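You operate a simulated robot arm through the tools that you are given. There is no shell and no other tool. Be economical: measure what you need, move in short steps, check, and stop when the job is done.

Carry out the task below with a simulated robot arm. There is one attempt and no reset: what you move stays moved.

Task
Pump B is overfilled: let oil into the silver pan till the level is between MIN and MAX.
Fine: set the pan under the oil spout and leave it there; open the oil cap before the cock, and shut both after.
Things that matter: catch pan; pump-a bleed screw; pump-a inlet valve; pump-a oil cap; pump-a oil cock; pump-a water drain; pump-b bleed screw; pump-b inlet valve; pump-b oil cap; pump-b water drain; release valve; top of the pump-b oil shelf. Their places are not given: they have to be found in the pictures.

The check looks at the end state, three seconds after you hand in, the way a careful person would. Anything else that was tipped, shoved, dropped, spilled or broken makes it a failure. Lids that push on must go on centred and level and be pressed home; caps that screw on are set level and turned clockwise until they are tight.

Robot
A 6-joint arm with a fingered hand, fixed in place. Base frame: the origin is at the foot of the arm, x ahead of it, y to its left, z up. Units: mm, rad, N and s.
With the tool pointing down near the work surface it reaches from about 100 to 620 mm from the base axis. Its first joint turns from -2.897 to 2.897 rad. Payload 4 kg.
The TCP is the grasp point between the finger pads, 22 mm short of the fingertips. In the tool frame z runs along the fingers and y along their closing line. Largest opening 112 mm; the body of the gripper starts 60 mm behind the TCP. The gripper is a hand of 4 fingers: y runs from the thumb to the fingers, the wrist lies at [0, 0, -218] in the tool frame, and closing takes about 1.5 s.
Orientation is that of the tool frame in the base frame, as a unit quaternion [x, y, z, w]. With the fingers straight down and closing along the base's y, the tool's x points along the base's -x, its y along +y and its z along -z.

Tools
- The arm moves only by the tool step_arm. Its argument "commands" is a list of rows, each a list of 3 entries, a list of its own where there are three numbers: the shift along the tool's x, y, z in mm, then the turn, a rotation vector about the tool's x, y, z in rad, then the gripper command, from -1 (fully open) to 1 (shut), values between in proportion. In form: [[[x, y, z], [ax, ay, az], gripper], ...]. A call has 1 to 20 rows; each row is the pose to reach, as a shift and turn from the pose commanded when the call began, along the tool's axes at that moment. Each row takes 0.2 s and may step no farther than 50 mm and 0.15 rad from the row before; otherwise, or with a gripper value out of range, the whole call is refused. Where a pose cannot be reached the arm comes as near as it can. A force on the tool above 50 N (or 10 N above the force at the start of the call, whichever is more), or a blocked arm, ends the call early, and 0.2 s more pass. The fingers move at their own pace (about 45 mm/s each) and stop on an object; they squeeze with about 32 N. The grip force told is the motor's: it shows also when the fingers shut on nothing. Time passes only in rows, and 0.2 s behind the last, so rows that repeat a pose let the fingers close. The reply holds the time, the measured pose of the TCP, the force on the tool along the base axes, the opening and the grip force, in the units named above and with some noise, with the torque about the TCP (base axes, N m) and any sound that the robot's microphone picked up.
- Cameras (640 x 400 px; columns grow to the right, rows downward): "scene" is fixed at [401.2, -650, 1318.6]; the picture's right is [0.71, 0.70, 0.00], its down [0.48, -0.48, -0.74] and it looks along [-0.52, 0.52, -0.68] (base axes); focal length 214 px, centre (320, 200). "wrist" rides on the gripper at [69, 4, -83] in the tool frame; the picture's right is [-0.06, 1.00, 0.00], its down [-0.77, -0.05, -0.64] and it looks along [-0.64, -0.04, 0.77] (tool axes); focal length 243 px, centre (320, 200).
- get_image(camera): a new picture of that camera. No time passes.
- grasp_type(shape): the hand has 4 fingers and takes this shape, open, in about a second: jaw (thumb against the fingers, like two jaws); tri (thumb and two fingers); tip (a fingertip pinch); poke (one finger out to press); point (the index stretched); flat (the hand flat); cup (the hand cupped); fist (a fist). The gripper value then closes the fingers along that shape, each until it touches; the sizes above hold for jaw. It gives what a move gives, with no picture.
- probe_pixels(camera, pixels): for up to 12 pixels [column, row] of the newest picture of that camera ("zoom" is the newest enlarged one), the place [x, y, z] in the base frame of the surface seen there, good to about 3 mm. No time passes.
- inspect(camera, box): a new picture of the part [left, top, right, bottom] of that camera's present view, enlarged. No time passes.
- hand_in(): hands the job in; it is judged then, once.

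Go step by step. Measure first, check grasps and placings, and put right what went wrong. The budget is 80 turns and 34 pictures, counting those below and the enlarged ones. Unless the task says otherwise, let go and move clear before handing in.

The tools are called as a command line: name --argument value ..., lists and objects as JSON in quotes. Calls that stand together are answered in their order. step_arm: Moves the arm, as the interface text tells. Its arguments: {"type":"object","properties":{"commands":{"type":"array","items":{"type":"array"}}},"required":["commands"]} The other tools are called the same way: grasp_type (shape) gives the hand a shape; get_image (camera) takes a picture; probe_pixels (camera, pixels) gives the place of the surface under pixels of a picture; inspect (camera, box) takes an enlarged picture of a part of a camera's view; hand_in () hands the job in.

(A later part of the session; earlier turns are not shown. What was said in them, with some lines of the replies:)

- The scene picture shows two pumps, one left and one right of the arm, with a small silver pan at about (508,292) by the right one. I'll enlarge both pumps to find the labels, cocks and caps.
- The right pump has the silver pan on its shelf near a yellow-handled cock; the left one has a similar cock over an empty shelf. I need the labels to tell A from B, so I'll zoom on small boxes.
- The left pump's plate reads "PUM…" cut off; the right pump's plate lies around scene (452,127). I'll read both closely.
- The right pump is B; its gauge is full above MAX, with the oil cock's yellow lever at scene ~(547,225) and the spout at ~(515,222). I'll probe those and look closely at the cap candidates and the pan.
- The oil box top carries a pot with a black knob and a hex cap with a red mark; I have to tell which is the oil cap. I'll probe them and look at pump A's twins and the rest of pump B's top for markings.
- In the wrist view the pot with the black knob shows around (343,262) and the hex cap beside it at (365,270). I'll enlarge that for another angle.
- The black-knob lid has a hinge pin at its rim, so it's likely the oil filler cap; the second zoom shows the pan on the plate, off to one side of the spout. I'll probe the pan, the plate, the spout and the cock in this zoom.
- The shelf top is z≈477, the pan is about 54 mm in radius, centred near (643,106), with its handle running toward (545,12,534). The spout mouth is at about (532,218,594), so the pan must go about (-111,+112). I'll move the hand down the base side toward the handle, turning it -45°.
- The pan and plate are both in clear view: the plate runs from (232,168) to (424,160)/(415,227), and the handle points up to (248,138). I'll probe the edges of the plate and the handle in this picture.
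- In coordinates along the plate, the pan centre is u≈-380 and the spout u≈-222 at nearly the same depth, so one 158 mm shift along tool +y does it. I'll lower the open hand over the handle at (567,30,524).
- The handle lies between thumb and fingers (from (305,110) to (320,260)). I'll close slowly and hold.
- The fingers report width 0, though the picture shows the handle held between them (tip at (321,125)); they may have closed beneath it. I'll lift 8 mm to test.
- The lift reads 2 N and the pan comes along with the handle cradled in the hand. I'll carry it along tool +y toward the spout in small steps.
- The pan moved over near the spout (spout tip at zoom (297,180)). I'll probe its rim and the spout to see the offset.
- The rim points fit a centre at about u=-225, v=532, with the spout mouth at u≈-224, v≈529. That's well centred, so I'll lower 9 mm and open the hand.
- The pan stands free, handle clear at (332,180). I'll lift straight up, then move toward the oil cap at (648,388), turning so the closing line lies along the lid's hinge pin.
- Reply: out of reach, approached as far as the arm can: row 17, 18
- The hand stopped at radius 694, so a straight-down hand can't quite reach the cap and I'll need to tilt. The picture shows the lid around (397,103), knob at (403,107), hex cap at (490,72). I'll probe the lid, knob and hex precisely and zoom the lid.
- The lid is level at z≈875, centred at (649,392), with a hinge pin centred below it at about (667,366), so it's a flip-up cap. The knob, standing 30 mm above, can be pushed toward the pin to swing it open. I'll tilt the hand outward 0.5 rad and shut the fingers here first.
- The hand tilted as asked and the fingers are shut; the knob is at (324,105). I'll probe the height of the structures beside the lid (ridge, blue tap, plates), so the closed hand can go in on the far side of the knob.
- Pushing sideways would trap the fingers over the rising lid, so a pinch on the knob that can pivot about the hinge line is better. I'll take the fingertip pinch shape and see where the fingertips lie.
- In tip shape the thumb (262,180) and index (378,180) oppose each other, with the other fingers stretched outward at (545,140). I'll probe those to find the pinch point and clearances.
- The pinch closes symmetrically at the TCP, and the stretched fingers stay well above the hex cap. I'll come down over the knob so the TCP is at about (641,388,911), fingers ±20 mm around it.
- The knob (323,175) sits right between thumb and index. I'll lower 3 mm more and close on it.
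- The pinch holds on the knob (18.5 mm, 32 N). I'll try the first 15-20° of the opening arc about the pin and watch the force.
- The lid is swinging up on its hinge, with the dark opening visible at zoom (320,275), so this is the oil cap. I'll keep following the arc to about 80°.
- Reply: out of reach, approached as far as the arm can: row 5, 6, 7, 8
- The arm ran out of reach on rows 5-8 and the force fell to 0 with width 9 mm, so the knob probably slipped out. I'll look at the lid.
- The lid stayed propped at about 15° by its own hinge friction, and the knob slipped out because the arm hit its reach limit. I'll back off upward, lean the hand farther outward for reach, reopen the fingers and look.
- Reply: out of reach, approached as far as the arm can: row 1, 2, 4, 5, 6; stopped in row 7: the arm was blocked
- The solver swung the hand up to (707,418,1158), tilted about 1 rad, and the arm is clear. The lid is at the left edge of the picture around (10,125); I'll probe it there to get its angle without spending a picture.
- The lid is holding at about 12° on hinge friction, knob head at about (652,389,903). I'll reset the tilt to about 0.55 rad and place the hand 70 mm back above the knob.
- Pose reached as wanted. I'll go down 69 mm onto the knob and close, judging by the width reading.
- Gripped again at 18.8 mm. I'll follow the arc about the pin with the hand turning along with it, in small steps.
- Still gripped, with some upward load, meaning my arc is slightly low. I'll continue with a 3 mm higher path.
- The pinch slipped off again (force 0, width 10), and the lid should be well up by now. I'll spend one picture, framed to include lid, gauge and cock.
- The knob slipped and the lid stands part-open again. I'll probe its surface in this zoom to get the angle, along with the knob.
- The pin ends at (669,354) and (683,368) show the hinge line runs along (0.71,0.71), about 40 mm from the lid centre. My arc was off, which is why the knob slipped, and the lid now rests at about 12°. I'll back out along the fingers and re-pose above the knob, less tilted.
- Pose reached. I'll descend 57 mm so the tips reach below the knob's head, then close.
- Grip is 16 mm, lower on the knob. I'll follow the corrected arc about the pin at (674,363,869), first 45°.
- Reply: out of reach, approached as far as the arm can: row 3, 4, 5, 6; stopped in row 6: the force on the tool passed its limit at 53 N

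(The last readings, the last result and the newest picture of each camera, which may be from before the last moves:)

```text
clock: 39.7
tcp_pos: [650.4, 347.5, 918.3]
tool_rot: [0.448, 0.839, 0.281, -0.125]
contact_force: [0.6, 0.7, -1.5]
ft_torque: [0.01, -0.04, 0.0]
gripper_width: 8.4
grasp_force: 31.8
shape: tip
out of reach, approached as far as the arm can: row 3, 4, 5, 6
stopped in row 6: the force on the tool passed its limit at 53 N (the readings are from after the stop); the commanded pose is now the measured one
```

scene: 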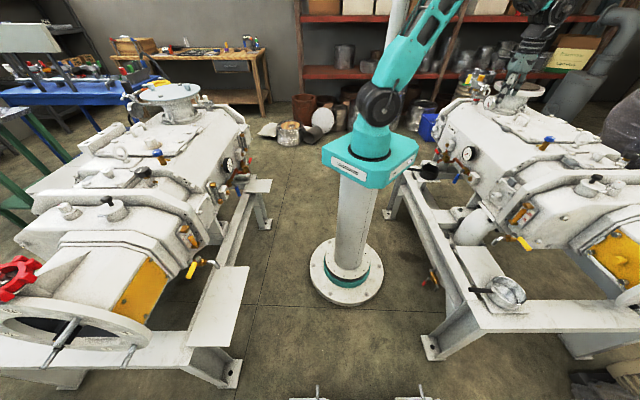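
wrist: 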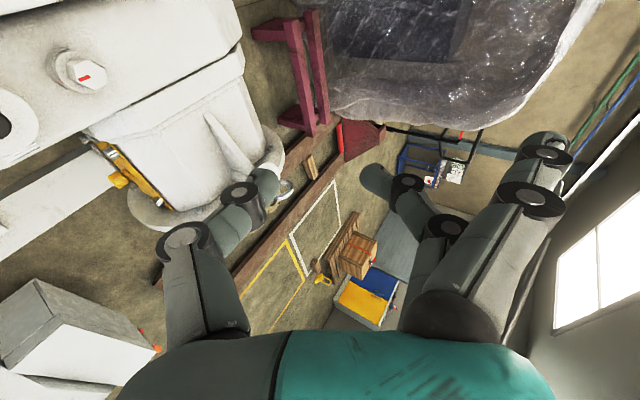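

The arm again ran short of reach and slipped off with a 53 N stop, so I need more outward lean throughout and no hand roll. I'll back out, lean to 0.6 rad with the closing line along the hinge, and take one wrist picture to check the lid.

step_arm --commands '[[[0, 0, -30], [0, 0, 0], 0.45], [[0, 0, -60], [0, 0, 0], 0.45], [[12, -1, -55], [-0.04, -0.094, -0.079], 0.45], [[24, -2, -50], [-0.079, -0.188, -0.158], 0.45], [[36, -3, -45], [-0.119, -0.283, -0.236], 0.45], [[47, -3.5, -39.5], [-0.158, -0.377, -0.315], 0.45], [[47, -3.5, -39.5], [-0.158, -0.377, -0.315], 0.45]]'

get_image --camera "wrist"

```text
clock: 41.3
tcp_pos: [693.8, 398.3, 992.7]
tool_rot: [0.375, 0.876, 0.297, 0.059]
contact_force: [0.1, -0.1, -1.5]
ft_torque: [0.04, -0.07, -0.02]
gripper_width: 30.8
grasp_force: 0.1
shape: tip
out of reach, approached as far as the arm can: row 3, 4, 5, 6
```

```text
3 pictures are left
```

wrist: 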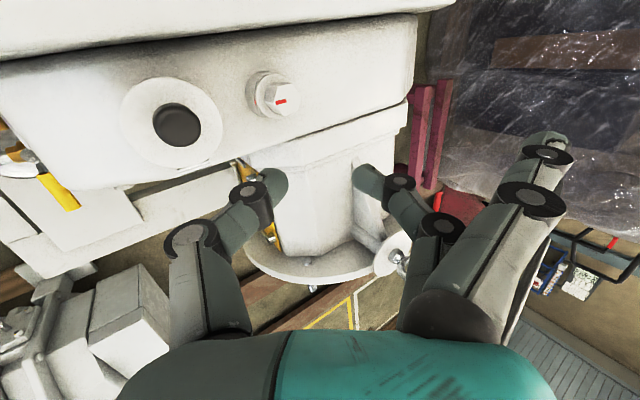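

The lid and knob show at (177,125); the hand ended at (694,398,993), still clear above. I'll probe the lid and knob here.

probe_pixels --camera "wrist" --pixels '[[177, 125], [155, 125], [200, 125], [178, 107], [178, 143], [135, 110], [215, 120], [165, 85], [185, 160], [145, 150], [205, 100], [215, 145]]'

```text
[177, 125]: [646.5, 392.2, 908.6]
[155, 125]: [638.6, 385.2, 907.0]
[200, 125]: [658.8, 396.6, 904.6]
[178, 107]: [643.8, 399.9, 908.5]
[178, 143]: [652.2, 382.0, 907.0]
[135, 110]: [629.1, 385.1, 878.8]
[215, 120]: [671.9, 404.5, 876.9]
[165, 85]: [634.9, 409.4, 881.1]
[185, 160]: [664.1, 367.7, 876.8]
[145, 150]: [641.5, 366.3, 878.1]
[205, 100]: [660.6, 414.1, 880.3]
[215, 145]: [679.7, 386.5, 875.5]
```

The lid rests at about 5-6°, knob head centred at (648,391,900). I'll come in again with the 0.6 rad lean, descend along the fingers and close.

step_arm --commands '[[[8, -28, -3], [0.001, -0.035, -0.019], 0.5], [[16, -56, -5], [0.002, -0.07, -0.037], 0.5], [[23.4, -84.6, -7.7], [0.003, -0.105, -0.056], 0.5], [[23.4, -84.6, -7.7], [0.003, -0.105, -0.056], 0.5], [[21, -84.6, 15], [0.003, -0.105, -0.056], 0.5], [[19.5, -84.6, 32], [0.003, -0.105, -0.056], 0.5], [[18.2, -84.6, 42], [0.003, -0.105, -0.056], 0.5], [[18.2, -84.6, 42], [0.003, -0.105, -0.056], 0.5], [[18.2, -84.6, 42], [0.003, -0.105, -0.056], 1], [[18.2, -84.6, 42], [0.003, -0.105, -0.056], 1], [[18.2, -84.6, 42], [0.003, -0.105, -0.056], 1], [[18.2, -84.6, 42], [0.003, -0.105, -0.056], 1]]'

```text
clock: 43.9
tcp_pos: [573.6, 335.7, 889.3]
tool_rot: [0.353, 0.886, 0.25, 0.169]
contact_force: [-0.1, 0.5, -0.5]
ft_torque: [-0.02, 0.0, 0.02]
gripper_width: 0.0
grasp_force: 32.3
shape: tip
out of reach, approached as far as the arm can: row 1
```

The commanded pose differed from the measured one, so the hand ended short at (574,336,889) without touching anything. I'll correct from here: up and out, then down the fingers to the knob and close.

step_arm --commands '[[[-7, 27, -14], [0, 0.036, 0.02], 0.5], [[-14, 54, -24], [0, 0.072, 0.04], 0.5], [[-20.8, 81, -20.5], [0, 0.107, 0.06], 0.5], [[-20.8, 81, -20.5], [0, 0.107, 0.06], 0.5], [[-18.8, 81, -2], [0, 0.107, 0.06], 0.5], [[-16.8, 81, 16], [0, 0.107, 0.06], 0.5], [[-15.5, 81, 29], [0, 0.107, 0.06], 0.5], [[-15.5, 81, 29], [0, 0.107, 0.06], 0.5], [[-15.5, 81, 29], [0, 0.107, 0.06], 1], [[-15.5, 81, 29], [0, 0.107, 0.06], 1], [[-15.5, 81, 29], [0, 0.107, 0.06], 1], [[-15.5, 81, 29], [0, 0.107, 0.06], 1]]'

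```text
clock: 46.5
tcp_pos: [640.9, 383.4, 912.5]
tool_rot: [0.366, 0.883, 0.273, 0.112]
contact_force: [-2.6, 0.2, 0.5]
ft_torque: [0.15, -0.12, 0.01]
gripper_width: 17.7
grasp_force: 32.2
shape: tip
```

Gripped at 17.7 mm with the lean I want. I'll translate along the corrected arc with the knob pivoting in the pinch, to 40° first.

step_arm --commands '[[[-3, 1.7, -2.5], [0, 0, 0], 1], [[-6, 3.4, -5], [0, 0, 0], 1], [[-9.4, 4.9, -7.2], [0, 0, 0], 1], [[-12.9, 6.3, -9.2], [0, 0, 0], 1], [[-16.7, 7.4, -10.8], [0, 0, 0], 1], [[-20.6, 8.4, -12.2], [0, 0, 0], 1], [[-24.7, 9.1, -13.3], [0, 0, 0], 1], [[-28.8, 9.7, -14.1], [0, 0, 0], 1]]'

```text
clock: 48.3
tcp_pos: [662.4, 361.8, 930.0]
tool_rot: [0.367, 0.882, 0.273, 0.114]
contact_force: [-5.8, -1.2, 3.6]
ft_torque: [0.14, 0.06, 0.04]
gripper_width: 16.7
grasp_force: 32.1
shape: tip
```

Still holding (16.7 mm) with small forces. I'll continue over the top to about 100°.

step_arm --commands '[[[-4.2, 0.6, -0.8], [0, 0, 0], 1], [[-8.5, 0.9, -1.3], [0, 0, 0], 1], [[-12.7, 0.8, -1.2], [0, 0, 0], 1], [[-17, 0.5, -0.8], [0, 0, 0], 1], [[-21.1, 0, 0], [0, 0, 0], 1], [[-25.2, -0.7, 1], [0, 0, 0], 1], [[-29.1, -1.6, 2.4], [0, 0, 0], 1], [[-33, -2.7, 4], [0, 0, 0], 1]]'

```text
clock: 50.1
tcp_pos: [683.2, 339.1, 924.9]
tool_rot: [0.367, 0.882, 0.272, 0.114]
contact_force: [0.3, -0.7, 0.7]
ft_torque: [0.02, -0.04, -0.01]
gripper_width: 10.3
grasp_force: 32.2
shape: tip
```

The forces dropped to zero and the width is 10 mm, so either the knob slipped or the lid went over. I'll hold one moment and re-read before spending a picture.

step_arm --commands '[[[0, 0, 0], [0, 0, 0], 1], [[0, 0, 0], [0, 0, 0], 1]]'

```text
clock: 50.7
tcp_pos: [682.9, 339.6, 925.0]
tool_rot: [0.366, 0.883, 0.273, 0.113]
contact_force: [-0.4, -0.7, 0.8]
ft_torque: [0.0, 0.02, 0.01]
gripper_width: 10.2
grasp_force: 32.1
shape: tip
```

The width stays at 10 mm rather than 0, so the fingers may be around the knob's stem. I'll tug 5 mm away from the hinge to see whether the lid resists.

step_arm --commands '[[[-1.5, 1.2, -1.8], [0, 0, 0], 1], [[-3, 2.5, -3.6], [0, 0, 0], 1], [[-3, 2.5, -3.6], [0, 0, 0], 1]]'

```text
clock: 51.5
tcp_pos: [686.7, 336.5, 929.4]
tool_rot: [0.366, 0.882, 0.273, 0.113]
contact_force: [0.1, 0.1, 0.8]
ft_torque: [0.02, 0.0, 0.01]
gripper_width: 10.2
grasp_force: 31.8
shape: tip
```

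No resistance, so the knob is free. I'll spend one picture covering lid, gauge and cock.

inspect --camera "scene" --box '[500, 145, 628, 225]'

```text
5.00 times, centred on (564, 185) of scene
```

zoom: 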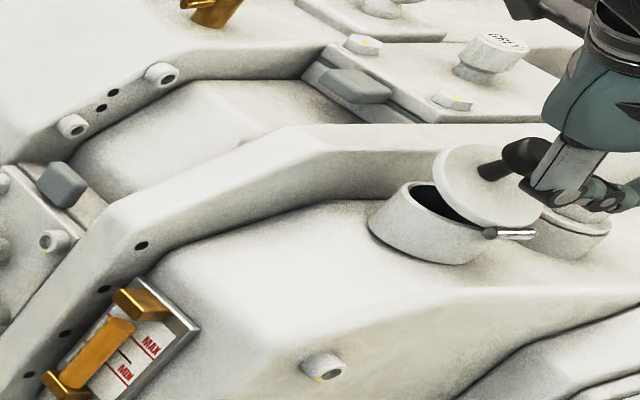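

Now the lid stands clearly open with a wide dark gap at (435,200), knob at (515,160). I'll probe its angle.

probe_pixels --camera "zoom" --pixels '[[450, 160], [470, 155], [470, 185], [485, 200], [500, 215], [530, 215], [515, 150], [525, 160], [490, 172], [445, 175], [490, 233], [530, 236]]'

```text
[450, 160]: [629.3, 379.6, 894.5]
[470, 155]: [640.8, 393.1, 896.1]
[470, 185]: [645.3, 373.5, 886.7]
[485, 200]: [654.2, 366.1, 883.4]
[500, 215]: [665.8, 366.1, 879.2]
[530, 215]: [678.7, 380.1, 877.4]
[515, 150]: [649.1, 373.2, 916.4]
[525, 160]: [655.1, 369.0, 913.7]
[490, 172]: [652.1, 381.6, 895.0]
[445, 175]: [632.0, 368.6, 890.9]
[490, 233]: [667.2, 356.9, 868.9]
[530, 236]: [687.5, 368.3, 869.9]
```

The lid holds at about 24° by friction, leaving a 27 mm gap on the far side of the rim. Next I'll bring the closed fingertips around behind that raised rim, leaning slightly under it, ready to sweep it up and over.

step_arm --commands '[[[0, 14, -20], [0, 0, 0], 1], [[0, 28, -41], [0, 0, 0], 1], [[28, 28, -37], [0, -0.103, -0.071], 1], [[56, 28, -33], [0, -0.206, -0.142], 1], [[85, 27, -29], [0, -0.309, -0.212], 1], [[112.8, 26.8, -24.8], [0, -0.412, -0.283], 1], [[112.8, 26.8, -24.8], [0, -0.412, -0.283], 1], [[112.8, 15, -8], [0, -0.412, -0.283], 1], [[112.8, 4, 9], [0, -0.412, -0.283], 1], [[112.8, -7.7, 25.6], [0, -0.412, -0.283], 1], [[112.8, -7.7, 25.6], [0, -0.412, -0.283], 1]]'

```text
clock: 53.9
tcp_pos: [614.2, 423.5, 903.0]
tool_rot: [0.286, 0.883, 0.174, 0.328]
contact_force: [-0.3, -0.2, 0.4]
ft_torque: [0.0, 0.03, 0.03]
gripper_width: 10.0
grasp_force: 31.6
shape: tip
```

Fingertips are behind the rim with no contact. I'll sweep toward the hinge and up along the rim's arc, first part.

step_arm --commands '[[[-5.3, -1.6, 2.4], [0, 0, 0], 1], [[-10.5, -3.3, 4.7], [0, 0, 0], 1], [[-15.5, -2.9, 4.2], [0, 0, 0], 1], [[-20.9, -2, 2.8], [0, 0, 0], 1], [[-29, 0.5, -0.8], [0, 0, 0], 1], [[-37.2, 2, -2.9], [0, 0, 0], 1], [[-46.1, 2.8, -4.2], [0, 0, 0], 1]]'

```text
clock: 55.5
tcp_pos: [639.7, 394.9, 930.6]
tool_rot: [0.288, 0.883, 0.173, 0.328]
contact_force: [-0.4, -1.1, -0.4]
ft_torque: [0.01, 0.01, 0.03]
gripper_width: 10.5
grasp_force: 31.8
shape: tip
```

Forces are small, which fits a light hinge. I'll continue the sweep over the top.

step_arm --commands '[[[-9.1, 0, 0], [0, 0, 0], 1], [[-17.8, -0.4, 0.5], [0, 0, 0], 1], [[-26.8, -1.6, 2.3], [0, 0, 0], 1], [[-34.5, -3.2, 4.6], [0, 0, 0], 1], [[-42.5, -5.5, 8], [0, 0, 0], 1], [[-49.8, -8.5, 12.3], [0, 0, 0], 1], [[-58, -13, 18.9], [0, 0, 0], 1]]'

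```text
clock: 57.1
tcp_pos: [685.6, 353.9, 940.3]
tool_rot: [0.287, 0.882, 0.175, 0.33]
contact_force: [-4.1, 6.1, 10.7]
ft_torque: [0.06, 0.02, 0.07]
gripper_width: 10.5
grasp_force: 31.7
shape: tip
```

The finger now meets resistance back and up (-4, 6, 11 N), as if the lid is past vertical against its stop. I'll draw back over the pot and feel downward where the shut lid would be, without spending a picture.

step_arm --commands '[[[18, 2.5, -10.3], [0, 0, 0], 1], [[36, 5, -20.6], [0, 0, 0], 1], [[54, 7.4, -30.8], [0, 0, 0], 1], [[54, 7.4, -30.8], [0, 0, 0], 1], [[61, 0, -20], [0, 0, 0], 1], [[68, -7, -9.5], [0, 0, 0], 1], [[75.1, -14.4, 1], [0, 0, 0], 1], [[75.1, -14.4, 1], [0, 0, 0], 1]]'

```text
clock: 58.9
tcp_pos: [632.7, 387.0, 894.2]
tool_rot: [0.287, 0.883, 0.174, 0.328]
contact_force: [0.1, -0.3, 0.2]
ft_torque: [0.0, -0.01, 0.02]
gripper_width: 9.7
grasp_force: 31.8
shape: tip
```

No contact down to z≈872 over the pot, so the lid is truly open. Next is the cock; before moving I'll probe the tank face behind its lever, around scene (550,228), for clearance.

probe_pixels --camera "scene" --pixels '[[540, 214], [545, 216], [552, 218], [558, 222], [563, 228], [570, 232], [538, 222], [543, 226], [548, 230], [552, 235], [530, 222], [534, 219]]'

step_arm --commands '[[[-9, 12, -30], [0, 0, 0], 1], [[-38, 42, -60], [0, 0.1, 0.07], 1], [[-38, 42, -90], [0, 0.206, 0.142], 1], [[-38, 42, -125], [0, 0.309, 0.212], 1], [[-38, 42, -125], [0, 0.412, 0.283], 1], [[-38, 42, -125], [0, 0.412, 0.283], 1]]'

```text
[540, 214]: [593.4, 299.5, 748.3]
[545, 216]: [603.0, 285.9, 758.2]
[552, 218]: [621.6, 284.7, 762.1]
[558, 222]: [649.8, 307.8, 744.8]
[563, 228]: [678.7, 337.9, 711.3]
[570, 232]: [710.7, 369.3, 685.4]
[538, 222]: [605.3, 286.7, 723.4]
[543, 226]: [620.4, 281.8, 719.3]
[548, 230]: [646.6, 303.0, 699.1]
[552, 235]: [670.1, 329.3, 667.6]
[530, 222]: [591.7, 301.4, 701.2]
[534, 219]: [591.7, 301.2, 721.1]
```

```text
refused: row 2 steps farther than a row can; nothing moved
```

The tank face lies at v≈631 behind the lever at v≈580, leaving a 40 mm slot for the fingertips. I'll lift off the pot, turn the hand (camera side away from the tank, leaning back 0.3 rad) and stop 90 mm above the slot.

step_arm --commands '[[[-21.5, 22.3, -32.5], [0, 0, 0], 1], [[-43, 44.6, -65], [0, 0, 0], 1], [[-51.4, 12.8, -81.2], [-0.012, 0.056, -0.131], 1], [[-59.8, -19, -97.4], [-0.024, 0.113, -0.262], 1], [[-68.1, -50.7, -113.6], [-0.037, 0.169, -0.393], 1], [[-76.5, -82.5, -129.8], [-0.049, 0.226, -0.524], 1], [[-68.1, -100.8, -96.4], [-0.061, 0.282, -0.656], 1], [[-59.8, -119.1, -63], [-0.073, 0.338, -0.787], 1], [[-51.4, -137.4, -29.5], [-0.085, 0.395, -0.918], 1], [[-43, -155.7, 3.9], [-0.098, 0.451, -1.049], 1], [[-34.7, -174, 37.4], [-0.11, 0.508, -1.18], 1], [[-26.3, -192.3, 70.8], [-0.122, 0.564, -1.311], 1], [[-26.3, -192.3, 70.8], [-0.122, 0.564, -1.311], 1]]'

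```text
clock: 61.7
tcp_pos: [621.3, 228.9, 756.8]
tool_rot: [-0.378, 0.914, 0.058, 0.137]
contact_force: [3.1, -1.7, 5.6]
ft_torque: [0.43, 0.33, -0.18]
gripper_width: 10.0
grasp_force: 32.1
shape: tip
```

A 5.6 N upward push with this torque places a contact at about (562,306): the stretched fingers are touching the top of the sight gauge. I'll lift straight off, back away from the tank, and turn the hand -90° so those fingers point outward into free space.

step_arm --commands '[[[-11.8, 0, -38.2], [0, 0, 0], 1], [[31, 0, -51.5], [0, 0, 0], 1], [[74.3, 0, -64.9], [0, 0, 0], 1], [[74.3, 0, -64.9], [0, 0, -0.143], 1], [[74.3, 0, -64.9], [0, 0, -0.286], 1], [[74.3, 0, -64.9], [0, 0, -0.429], 1], [[74.3, 0, -64.9], [0, 0, -0.572], 1], [[74.3, 0, -64.9], [0, 0, -0.715], 1], [[74.3, 0, -64.9], [0, 0, -0.858], 1], [[74.3, 0, -64.9], [0, 0, -1.001], 1], [[74.3, 0, -64.9], [0, 0, -1.144], 1], [[74.3, 0, -64.9], [0, 0, -1.287], 1], [[74.3, 0, -64.9], [0, 0, -1.43], 1], [[74.3, 0, -64.9], [0, 0, -1.571], 1], [[74.3, 0, -64.9], [0, 0, -1.571], 1]]'

```text
clock: 64.9
tcp_pos: [557.6, 177.8, 801.2]
tool_rot: [0.752, -0.642, 0.012, -0.149]
contact_force: [-0.2, 0.4, 0.6]
ft_torque: [0.02, 0.01, 0.04]
gripper_width: 9.7
grasp_force: 32.1
shape: tip
out of reach, approached as far as the arm can: row 10, 11, 12, 13, 14, 15
```

The wrist joint limit stopped that turn. A half-open jaw straddling the lever (three fingers on the tank side, thumb outside) fits the slot instead, so I'll change to jaw and turn back toward closing along the a-direction.

grasp_type --shape "jaw"

step_arm --commands '[[[0, 0, 0], [0, 0, 0.145], 0.3], [[0, 0, 0], [0, 0, 0.29], 0.3], [[0, 0, 0], [0, 0, 0.435], 0.3], [[0, 0, 0], [0, 0, 0.58], 0.3], [[0, 0, 0], [0, 0, 0.725], 0.3], [[0, 0, 0], [0, 0, 0.87], 0.3], [[0, 0, 0], [0, 0, 1.015], 0.3], [[0, 0, 0], [0, 0, 1.16], 0.3], [[0, 0, 0], [0, 0, 1.305], 0.3], [[0, 0, 0], [0, 0, 1.45], 0.3], [[0, 0, 0], [0, 0, 1.595], 0.3], [[0, 0, 0], [0, 0, 1.74], 0.3], [[0, 0, 0], [0, 0, 1.885], 0.3], [[0, 0, 0], [0, 0, 2.03], 0.3], [[0, 0, 0], [0, 0, 2.175], 0.3], [[0, 0, 0], [0, 0, 2.32], 0.3], [[0, 0, 0], [0, 0, 2.465], 0.3], [[0, 0, 0], [0, 0, 2.465], 0.3]]'

```text
clock: 65.8
tcp_pos: [556.6, 176.6, 800.8]
tool_rot: [0.752, -0.642, 0.013, -0.148]
contact_force: [0.8, -0.9, 0.2]
ft_torque: [-0.01, 0.01, -0.03]
gripper_width: 112.0
grasp_force: 0.0
shape: jaw
```

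```text
clock: 69.6
tcp_pos: [558.9, 177.4, 800.1]
tool_rot: [0.356, 0.922, 0.137, 0.061]
contact_force: [0.6, -0.5, -1.0]
ft_torque: [-0.01, 0.02, -0.02]
gripper_width: 39.7
grasp_force: 0.1
shape: jaw
```

The hand is straddle-ready: closing line along a, 40 mm open. I'll move over the lever at (608,212) and lower around it to z≈660.

step_arm --commands '[[[-6.5, 28, 8.7], [0, 0, 0], 0.3], [[-12.9, 55.9, 17.5], [0, 0, 0], 0.3], [[-12.9, 55.9, 17.5], [0, 0, 0], 0.3], [[-12.3, 44, 55.6], [0, 0, 0], 0.3], [[-11.8, 33, 91], [0, 0, 0], 0.3], [[-11.4, 24, 120], [0, 0, 0], 0.3], [[-11, 18, 139], [0, 0, 0], 0.3], [[-10.8, 14.5, 151], [0, 0, 0], 0.3], [[-10.8, 14.5, 151], [0, 0, 0], 0.3]]'

```text
clock: 71.6
tcp_pos: [607.4, 211.4, 659.6]
tool_rot: [0.356, 0.923, 0.137, 0.061]
contact_force: [-0.5, 0.4, -0.3]
ft_torque: [0.01, -0.01, 0.01]
gripper_width: 39.7
grasp_force: 0.1
shape: jaw
```

No contact on the way down. I'll close to feel whether the lever is between the fingers.

step_arm --commands '[[[0, 0, 0], [0, 0, 0], 0.7], [[0, 0, 0], [0, 0, 0], 0.9], [[0, 0, 0], [0, 0, 0], 1], [[0, 0, 0], [0, 0, 0], 1], [[0, 0, 0], [0, 0, 0], 1]]'

```text
clock: 72.8
tcp_pos: [606.3, 210.6, 658.5]
tool_rot: [0.356, 0.923, 0.135, 0.061]
contact_force: [1.6, 0.1, -16.4]
ft_torque: [0.05, -0.04, -0.07]
gripper_width: 0.2
grasp_force: 31.6
shape: jaw
```

The fingers have closed around under the lever (16 N reaction), so it's caged. Time only passes during moves, so I'll loosen a little and swing the lever about the hub, clockwise from above, by some 50°.

step_arm --commands '[[[0, 0, 0], [0, 0, 0], 0.6], [[0, 0, 0], [0, 0, 0], 0.5], [[1.8, -10.3, -3.2], [0.002, -0.031, 0.1], 0.5], [[5.6, -19.9, -6.3], [0.003, -0.062, 0.2], 0.5], [[10.9, -29, -9.2], [0.005, -0.093, 0.299], 0.5], [[18, -37, -11.7], [0.006, -0.124, 0.399], 0.5], [[26.4, -43.7, -13.9], [0.008, -0.155, 0.499], 0.5]]'

```text
clock: 74.4
tcp_pos: [554.6, 195.7, 660.2]
tool_rot: [0.582, 0.799, 0.116, 0.094]
contact_force: [1.0, 0.2, 0.1]
ft_torque: [-0.01, -0.02, -0.02]
gripper_width: 27.9
grasp_force: 0.1
shape: jaw
```

The swing met little force and no sound was reported. I'll close briefly to feel whether the lever is still in the hand.

step_arm --commands '[[[0, 0, 0], [0, 0, 0], 1], [[0, 0, 0], [0, 0, 0], 1], [[0, 0, 0], [0, 0, 0], 1]]'

```text
clock: 75.2
tcp_pos: [554.2, 194.1, 659.7]
tool_rot: [0.583, 0.799, 0.115, 0.095]
contact_force: [5.1, -0.2, -18.3]
ft_torque: [0.14, -0.12, -0.38]
gripper_width: 6.3
grasp_force: 32.2
shape: jaw
```

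The lever is still caged (18 N reaction), so the cock stands about 50° open. I'll open the hand, lift clear and back away toward the base so the gauge is visible.

step_arm --commands '[[[0, 0, 0], [0, 0, 0], 0.2], [[0, 0, 0], [0, 0, 0], 0.2], [[-1, 14.8, -47.8], [0, 0, 0], 0.2], [[-2, 29.5, -95.6], [0, 0, 0], 0.2], [[-18, -10, -118], [0, 0, 0], 0.2], [[-33, -50, -140], [0, 0, 0], 0.2], [[-48.8, -90.3, -163], [0, 0, 0], 0.2]]'

inspect --camera "scene" --box '[484, 150, 628, 240]'

```text
clock: 76.8
tcp_pos: [440.8, 110.9, 790.4]
tool_rot: [0.581, 0.8, 0.117, 0.095]
contact_force: [0.5, 1.2, -1.1]
ft_torque: [-0.01, -0.01, -0.02]
gripper_width: 44.2
grasp_force: 0.2
shape: jaw
```

```text
4.44 times, centred on (556, 195) of scene
```

zoom: 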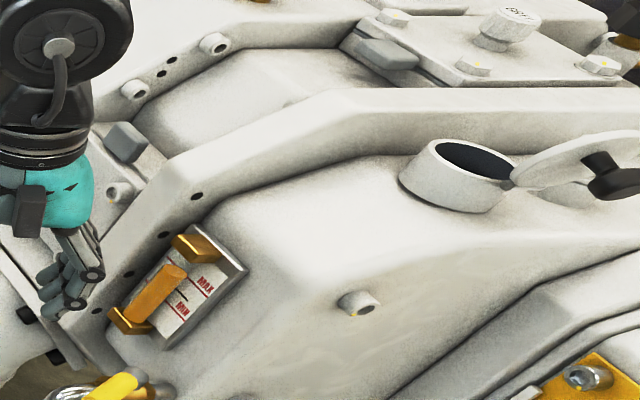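

The lid is fully folded back, the lever is turned at (115,385), and the oil in the gauge has sunk to about (180,268), close to the MAX line. I'll probe the heights of the column top and of the MAX and MIN lines.

probe_pixels --camera "zoom" --pixels '[[184, 271], [175, 266], [165, 264], [180, 276], [193, 277], [208, 291], [173, 303], [187, 316], [183, 292], [190, 255], [125, 315], [115, 385]]'

```text
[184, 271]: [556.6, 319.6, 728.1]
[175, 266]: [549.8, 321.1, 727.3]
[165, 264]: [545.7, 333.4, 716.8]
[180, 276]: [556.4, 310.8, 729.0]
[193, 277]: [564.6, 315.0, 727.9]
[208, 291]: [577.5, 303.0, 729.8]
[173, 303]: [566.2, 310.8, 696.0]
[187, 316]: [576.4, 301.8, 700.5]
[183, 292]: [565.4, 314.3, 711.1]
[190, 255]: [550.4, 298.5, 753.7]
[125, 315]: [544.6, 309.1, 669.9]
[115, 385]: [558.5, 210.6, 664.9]
```

MAX is at z≈728, MIN at z≈698 and the column top at about 729, having dropped about 9 mm in 3 s, so about 3 mm/s. About 4.5 s more flow puts it mid-window. I'll go back around the lever, grip it, and wait the rest there.

step_arm --commands '[[[15.8, 40.3, 23], [0, 0, 0], 0.2], [[30.8, 80.3, 45], [0, 0, 0], 0.2], [[46.5, 119, 67], [0, 0, 0], 0.2], [[47.5, 110, 98], [0, 0, 0], 0.2], [[48.2, 100, 131], [0, 0, 0], 0.2], [[48.8, 90.3, 163], [0, 0, 0], 0.2], [[48.8, 90.3, 163], [0, 0, 0], 0.5], [[48.8, 90.3, 163], [0, 0, 0], 0.8], [[48.8, 90.3, 163], [0, 0, 0], 1], [[48.8, 90.3, 163], [0, 0, 0], 1], [[48.8, 90.3, 163], [0, 0, 0], 1], [[48.8, 90.3, 163], [0, 0, 0], 1], [[48.8, 90.3, 163], [0, 0, 0], 1], [[48.8, 90.3, 163], [0, 0, 0], 1]]'

```text
clock: 79.8
tcp_pos: [556.4, 195.4, 661.3]
tool_rot: [0.582, 0.8, 0.115, 0.094]
contact_force: [5.1, -2.1, -25.7]
ft_torque: [0.12, -0.18, -0.4]
gripper_width: 5.8
grasp_force: 31.8
shape: jaw
```

Gripped around the lever again, 3 s later. I'll swing it back counter-clockwise to its shut position and slightly beyond, up to the stop.

step_arm --commands '[[[-3.6, 9.7, 3.1], [-0.002, 0.03, -0.096], 1], [[-5.5, 19.9, 6.2], [-0.004, 0.059, -0.191], 1], [[-5.4, 30.2, 9.4], [-0.005, 0.089, -0.287], 1], [[-3.6, 40.4, 12.5], [-0.007, 0.118, -0.382], 1], [[0.1, 50.2, 15.5], [-0.009, 0.148, -0.478], 1], [[2.2, 54.2, 16.7], [-0.009, 0.148, -0.478], 1], [[2.2, 54.2, 16.7], [-0.009, 0.148, -0.478], 1]]'

```text
clock: 81.4
tcp_pos: [612.4, 212.4, 659.4]
tool_rot: [0.368, 0.918, 0.133, 0.067]
contact_force: [16.7, -26.5, -23.5]
ft_torque: [-0.12, -0.24, 0.42]
gripper_width: 4.0
grasp_force: 32.2
shape: jaw
```

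The lever is back with the hand loaded against it (about 30 N along the lever). I'll relax the grip, then nudge toward the tank with the thumb to make sure it's at its stop.

step_arm --commands '[[[-3, 0, 0], [0, 0, 0], 0.6], [[-3, 0, 0], [0, 0, 0], 0.5], [[-3, 4, 0], [0, 0, 0], 0.5], [[-3, 8, 0], [0, 0, 0], 0.5], [[-3, 11, 0], [0, 0, 0], 0.5], [[-3, 11, 0], [0, 0, 0], 0.5]]'

```text
clock: 82.8
tcp_pos: [619.6, 222.0, 664.0]
tool_rot: [0.366, 0.919, 0.136, 0.063]
contact_force: [-1.3, -1.1, 0.0]
ft_torque: [-0.05, 0.03, 0.01]
gripper_width: 28.4
grasp_force: 0.0
shape: jaw
```

Only about 2 N at the nudge, so I need to see the lever. I'll back the hand out and use the last picture, with lever, gauge and lid in frame.

step_arm --commands '[[[0, -9, 0], [0, 0, 0], 0.2], [[0, -9, 0], [0, 0, 0], 0.2], [[-0.8, 5, -46], [0, 0, 0], 0.2], [[-1.5, 19, -92], [0, 0, 0], 0.2], [[6, -20, -115], [0, 0, 0], 0.2], [[14, -58, -138], [0, 0, 0], 0.2], [[22, -97, -162], [0, 0, 0], 0.2], [[29.7, -136, -185], [0, 0, 0], 0.2]]'

inspect --camera "scene" --box '[484, 160, 628, 250]'

```text
clock: 84.6
tcp_pos: [469.6, 109.4, 799.6]
tool_rot: [0.366, 0.918, 0.136, 0.064]
contact_force: [0.8, 0.3, -0.2]
ft_torque: [0.04, 0.0, -0.02]
gripper_width: 44.3
grasp_force: 0.0
shape: jaw
```

```text
4.44 times, centred on (556, 205) of scene
```

zoom: 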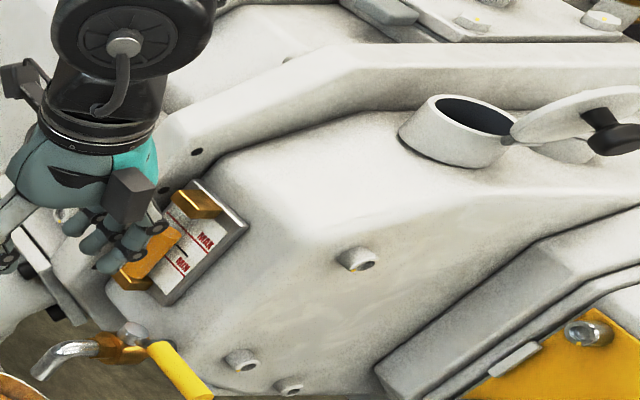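

The lever lies back in its original direction (zoom (155,345) to (205,395)), no stream is at the spout, and oil shows in the pan at (15,385). I'll probe along the gauge column, since oil and backplate give different depths, to find the exact level.

probe_pixels --camera "zoom" --pixels '[[183, 229], [180, 231.6], [178, 233], [176.3, 234.2], [174.5, 235.5], [172.6, 236.9], [170.7, 238.2], [168.8, 239.5], [165, 242], [161.4, 244.8], [157.7, 247.4], [150, 253]]'

probe_pixels --camera "zoom" --pixels '[[538, 130], [600, 105], [635, 95], [580, 115], [560, 140], [605, 115], [625, 135], [512, 142], [630, 110], [560, 120], [600, 125], [15, 385]]'

```text
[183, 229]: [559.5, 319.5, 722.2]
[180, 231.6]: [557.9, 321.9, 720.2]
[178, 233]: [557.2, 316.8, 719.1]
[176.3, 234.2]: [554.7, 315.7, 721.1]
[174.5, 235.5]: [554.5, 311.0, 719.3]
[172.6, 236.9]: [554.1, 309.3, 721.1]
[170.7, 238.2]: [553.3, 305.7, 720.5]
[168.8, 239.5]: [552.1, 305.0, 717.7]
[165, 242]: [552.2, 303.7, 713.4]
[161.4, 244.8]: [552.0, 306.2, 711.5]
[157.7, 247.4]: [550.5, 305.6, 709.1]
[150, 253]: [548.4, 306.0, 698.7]
```

```text
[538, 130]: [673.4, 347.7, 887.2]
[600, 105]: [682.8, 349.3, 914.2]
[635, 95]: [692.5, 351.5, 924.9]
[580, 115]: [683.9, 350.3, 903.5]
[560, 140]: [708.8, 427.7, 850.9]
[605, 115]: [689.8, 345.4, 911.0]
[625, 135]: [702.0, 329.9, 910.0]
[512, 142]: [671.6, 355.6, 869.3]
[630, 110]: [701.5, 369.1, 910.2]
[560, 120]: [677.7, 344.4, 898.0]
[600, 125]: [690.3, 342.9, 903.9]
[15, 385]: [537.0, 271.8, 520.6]
```

The oil surface is at z≈720.5, safely between MIN (698) and MAX (728), and the cock is shut. Now the lid: it stands at about 106° with its rim top at (692,351,925) and knob at about (702,330,910). I'll set the tip shape, close the fingers, and go above its outer side.

grasp_type --shape "tip"

step_arm --commands '[[[-0.7, 12.4, -40.2], [0, 0, 0], 1], [[-1.4, 24.9, -80.4], [0, 0, 0], 1], [[-2, 37.3, -120.6], [0, 0, 0], 1], [[-2.7, 49.8, -160.8], [0, 0, 0], 1], [[-3.4, 62.2, -201], [0, 0, 0], 1], [[-6.6, 104.6, -187.9], [-0.043, 0, 0.004], 1], [[-9.9, 147, -174.7], [-0.086, 0.001, 0.008], 1], [[-13.1, 189.4, -161.6], [-0.129, 0.001, 0.012], 1], [[-16.3, 231.9, -148.4], [-0.171, 0.002, 0.017], 1], [[-19.5, 274.3, -135.3], [-0.214, 0.002, 0.021], 1], [[-22.8, 316.7, -122.1], [-0.257, 0.003, 0.025], 1], [[-26, 359.1, -109], [-0.3, 0.003, 0.029], 1], [[-26, 359.1, -109], [-0.3, 0.003, 0.029], 1]]'

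```text
clock: 85.5
tcp_pos: [470.1, 110.1, 801.0]
tool_rot: [0.366, 0.918, 0.137, 0.064]
contact_force: [-0.5, -0.5, 0.0]
ft_torque: [0.0, 0.0, 0.0]
gripper_width: 111.9
grasp_force: 0.0
shape: tip
```

```text
clock: 88.3
tcp_pos: [697.3, 319.3, 1012.4]
tool_rot: [0.365, 0.883, 0.273, 0.114]
contact_force: [-0.1, 0.8, -0.4]
ft_torque: [0.03, -0.01, 0.0]
gripper_width: 0.0
grasp_force: 31.9
shape: tip
```

In place above the lid's outer side. I'll lower the closed fingertips to z≈920 beside the rim and push it back past vertical.

step_arm --commands '[[[0, -14, 20], [0, 0, 0], 1], [[0, -28, 41], [0, 0, 0], 1], [[0, -41.8, 61], [0, 0, 0], 1], [[0, -41.8, 61], [0, 0, 0], 1], [[7, -42.5, 62.5], [0, 0, 0], 1], [[13, -43, 63.5], [0, 0, 0], 1], [[21, -42.2, 62], [0, 0, 0], 1], [[29, -41.2, 60.2], [0, 0, 0], 1], [[37, -41, 59.8], [0, 0, 0], 1], [[46, -40.7, 59.3], [0, 0, 0], 1]]'

```text
clock: 90.5
tcp_pos: [666.1, 350.9, 939.1]
tool_rot: [0.366, 0.882, 0.274, 0.114]
contact_force: [0.2, -1.2, 1.4]
ft_torque: [-0.01, 0.01, 0.02]
gripper_width: 0.0
grasp_force: 32.3
shape: tip
```

Light contact, moving as expected. I'll continue the push over and down to about 20°.

step_arm --commands '[[[8, -0.6, 0.9], [0, 0, 0], 1], [[16, -1.7, 2.5], [0, 0, 0], 1], [[23.5, -3.4, 5.1], [0, 0, 0], 1], [[31, -5.6, 8.3], [0, 0, 0], 1], [[37.5, -8.3, 12.2], [0, 0, 0], 1], [[44, -11.3, 16.6], [0, 0, 0], 1], [[51, -15.8, 23.2], [0, 0, 0], 1]]'

```text
clock: 92.1
tcp_pos: [629.4, 388.5, 910.1]
tool_rot: [0.366, 0.882, 0.273, 0.114]
contact_force: [-2.1, 1.7, 1.7]
ft_torque: [-0.02, 0.02, 0.03]
gripper_width: 0.0
grasp_force: 32.1
shape: tip
```

Slight contact with the tips near the lid at z≈892. I'll lift, shift over the knob's centre, and press down on it step by step.

step_arm --commands '[[[0, 25.4, -37], [0, 0, 0], 1], [[-6, 34, -45], [0, 0, 0], 1], [[-12, 40.5, -45], [0, 0, 0], 1], [[-12, 40.5, -45], [0, 0, 0], 1], [[-12, 32, -33], [0, 0, 0], 1], [[-12, 24, -21], [0, 0, 0], 1], [[-12, 18, -12], [0, 0, 0], 1], [[-12, 13.5, -5.5], [0, 0, 0], 1], [[-12, 11.2, -2.2], [0, 0, 0], 1], [[-12, 9, 1.1], [0, 0, 0], 1]]'

```text
clock: 94.3
tcp_pos: [644.3, 384.6, 918.5]
tool_rot: [0.365, 0.882, 0.276, 0.116]
contact_force: [-5.1, -2.7, 17.1]
ft_torque: [0.1, -0.04, 0.01]
gripper_width: 0.1
grasp_force: 32.1
shape: tip
```

17 N of resistance with the tips at about knob-top height for a shut lid. I'll press further to seat it.

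step_arm --commands '[[[0, -1.1, 1.6], [0, 0, 0], 1], [[0, -2.3, 3.3], [0, 0, 0], 1], [[0, -3.4, 5], [0, 0, 0], 1], [[0, -4.5, 6.6], [0, 0, 0], 1], [[0, -4.5, 6.6], [0, 0, 0], 1]]'

```text
clock: 95.5
tcp_pos: [645.5, 383.2, 908.7]
tool_rot: [0.366, 0.882, 0.274, 0.115]
contact_force: [5.2, -0.4, 21.7]
ft_torque: [0.23, -0.2, -0.06]
gripper_width: 0.0
grasp_force: 31.9
shape: tip
```

The tool sank 10 mm with about 20 N, in line with the lid swinging from about 13° to shut. I'll press more to check that it's now solid.

step_arm --commands '[[[0, -1.1, 1.6], [0, 0, 0], 1], [[0, -2.3, 3.3], [0, 0, 0], 1], [[0, -3.4, 5], [0, 0, 0], 1], [[0, -4.5, 6.6], [0, 0, 0], 1], [[0, -4.5, 6.6], [0, 0, 0], 1]]'

```text
clock: 96.7
tcp_pos: [644.9, 384.2, 903.5]
tool_rot: [0.365, 0.882, 0.276, 0.116]
contact_force: [0.5, -12.3, 32.1]
ft_torque: [0.13, -0.14, -0.09]
gripper_width: 0.1
grasp_force: 32.0
shape: tip
```

It gave another 5 mm at 32 N, so I want an independent check of height. I'll lift off, touch the ridge top beside it (known z≈875) with the same hand pose to calibrate, then touch the knob again and compare.

step_arm --commands '[[[0, 17, -25], [0, 0, 0], 1], [[0, 33.9, -49.5], [0, 0, 0], 1], [[36, 43, -43], [0, 0, 0], 1], [[71.4, 52, -37], [0, 0, 0], 1], [[71.4, 37, -15], [0, 0, 0], 1], [[71.4, 26, 1], [0, 0, 0], 1], [[71.4, 19.2, 10.8], [0, 0, 0], 1], [[71.4, 19.2, 10.8], [0, 0, 0], 1]]'

```text
clock: 98.5
tcp_pos: [610.4, 451.6, 900.1]
tool_rot: [0.366, 0.883, 0.273, 0.114]
contact_force: [-0.1, 0.6, -1.0]
ft_torque: [0.01, -0.03, -0.04]
gripper_width: 0.0
grasp_force: 31.9
shape: tip
```

No contact at TCP z 900. I'll go down another 12 mm.

step_arm --commands '[[[0, -2.3, 3.3], [0, 0, 0], 1], [[0, -4.5, 6.6], [0, 0, 0], 1], [[0, -6.8, 9.9], [0, 0, 0], 1], [[0, -6.8, 9.9], [0, 0, 0], 1]]'

```text
clock: 99.5
tcp_pos: [609.5, 451.5, 890.1]
tool_rot: [0.365, 0.882, 0.274, 0.115]
contact_force: [-0.9, -2.3, 4.2]
ft_torque: [0.06, -0.08, 0.01]
gripper_width: 0.0
grasp_force: 32.1
shape: tip
```

Calibrated: the lowest point is about 15.5 mm below the TCP and right under it, so a shut knob (905) should be felt at TCP z≈920.5. My earlier press was 7 mm off-centre, and I'll redo it centred at (645.5,391.5).

step_arm --commands '[[[0, 14.7, -21.4], [0, 0, 0], 1], [[0, 29.4, -42.9], [0, 0, 0], 1], [[-34, 22, -48], [0, 0, 0], 1], [[-67.9, 15.4, -52.5], [0, 0, 0], 1], [[-67.9, 15.4, -52.5], [0, 0, 0], 1], [[-67.9, 10, -45], [0, 0, 0], 1], [[-67.9, 6.4, -39.3], [0, 0, 0], 1], [[-67.9, 6.4, -39.3], [0, 0, 0], 1]]'

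```text
clock: 101.3
tcp_pos: [643.9, 392.5, 927.1]
tool_rot: [0.365, 0.882, 0.274, 0.113]
contact_force: [-0.6, -0.2, 0.5]
ft_torque: [-0.01, 0.01, 0.01]
gripper_width: 0.0
grasp_force: 31.9
shape: tip
5 turns are left
```

No contact at TCP z 927, so the knob is below 912 and the lid is near shut. I'll press down centred to seat it.

step_arm --commands '[[[0, -2.3, 3.3], [0, 0, 0], 1], [[0, -4, 5.8], [0, 0, 0], 1], [[0, -5.6, 8.2], [0, 0, 0], 1], [[0, -7.3, 10.7], [0, 0, 0], 1], [[0, -8.4, 12.3], [0, 0, 0], 1], [[0, -8.4, 12.3], [0, 0, 0], 1]]'

```text
clock: 102.7
tcp_pos: [645.6, 389.9, 910.6]
tool_rot: [0.365, 0.883, 0.274, 0.114]
contact_force: [-0.1, -0.4, -0.2]
ft_torque: [-0.03, 0.02, 0.03]
gripper_width: 0.1
grasp_force: 32.4
shape: tip
4 turns are left
```

There's no contact even at TCP z 910, so the fingers are likely in the gap beyond the knob with the lid lifted some 20° again. I'll rise, come over the knob from the hinge side, follow its closing arc from on top, and press straight down at its shut place.

step_arm --commands '[[[5, 4.5, -6.6], [0, 0, 0], 1], [[5, 28.3, -41.3], [0, 0, 0], 1], [[-14, 32.3, -44.5], [0, 0, 0], 1], [[-31.5, 23.8, -32.2], [0, 0, 0], 1], [[-31.5, 14.8, -19], [0, 0, 0], 1], [[-27, 14.2, -18], [0, 0, 0], 1], [[-22.3, 13.6, -17.1], [0, 0, 0], 1], [[-18, 12.6, -15.6], [0, 0, 0], 1], [[-13.6, 11.5, -14.1], [0, 0, 0], 1], [[-9.7, 10, -12], [0, 0, 0], 1], [[-5.8, 8.6, -9.9], [0, 0, 0], 1], [[-2.4, 6.8, -7.2], [0, 0, 0], 1], [[1, 4.9, -4.4], [0, 0, 0], 1], [[1, 3.5, -2.5], [0, 0, 0], 1], [[1, 2.4, -0.8], [0, 0, 0], 1], [[1, 1.2, 0.8], [0, 0, 0], 1], [[1, 0.1, 2.5], [0, 0, 0], 1], [[1, -1, 4.1], [0, 0, 0], 1], [[1, -2.2, 5.8], [0, 0, 0], 1], [[1, -2.2, 5.8], [0, 0, 0], 1]]'

```text
clock: 106.9
tcp_pos: [645.7, 392.2, 906.3]
tool_rot: [0.365, 0.882, 0.275, 0.116]
contact_force: [-5.0, -2.9, 15.6]
ft_torque: [-0.08, 0.09, -0.01]
gripper_width: 0.1
grasp_force: 31.9
shape: tip
3 turns are left
```

Contact now sits centred over the knob at TCP z≈909, matching the earlier presses and the free reading at 910.6, so the lid is down. I'll give a final firm press, then lift straight off and back away.

step_arm --commands '[[[0, -1.1, 1.6], [0, 0, 0], 1], [[0, -2.3, 3.3], [0, 0, 0], 1], [[0, -2.8, 4.1], [0, 0, 0], 1], [[0, -2.8, 4.1], [0, 0, 0], 1], [[0, 0, 0], [0, 0, 0], 1], [[0, 5.6, -8.3], [0, 0, 0], 1], [[0, 28, -41], [0, 0, 0], 1], [[0, 50, -73], [0, 0, 0], 1], [[0, 25, -90], [0, 0, 0], 1], [[0, 1, -108], [0, 0, 0], 1], [[0, 1, -108], [0, 0, 0], 1]]'

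```text
clock: 109.3
tcp_pos: [604.1, 347.2, 993.9]
tool_rot: [0.365, 0.882, 0.274, 0.114]
contact_force: [0.2, 0.7, 0.5]
ft_torque: [-0.02, -0.01, 0.02]
gripper_width: 0.2
grasp_force: 32.2
shape: tip
2 turns are left
```

The hand is clear at (604,347,994) with no load. The level was measured mid-window, the lever is back at its shut position and the lid has been pressed down. I'm handing in.

hand_in

```text
The job is handed in.
```

I handed the job in with pump B's oil at z≈720, between MIN (about 698) and MAX (about 728), but I couldn't confirm by picture that the oil cap is fully shut.

- **Pan:** it's centred under the spout, within about 5 mm, and oil shows in it.
- **Order:** the cap was fully open before I turned the cock.
- **Cock:** in the last picture its lever lies back in its original shut direction, with no stream visible at the spout.
- **Oil cap:** I closed it after the pictures had run out and judged it by touch. My readings of where the knob was didn't all agree, so the lid may not be fully home.
- **Gauge contact:** the stretched fingers once pressed on top of pump B's sight gauge with about 6 N. I lifted off at once, and the gauge looked unharmed in later pictures.
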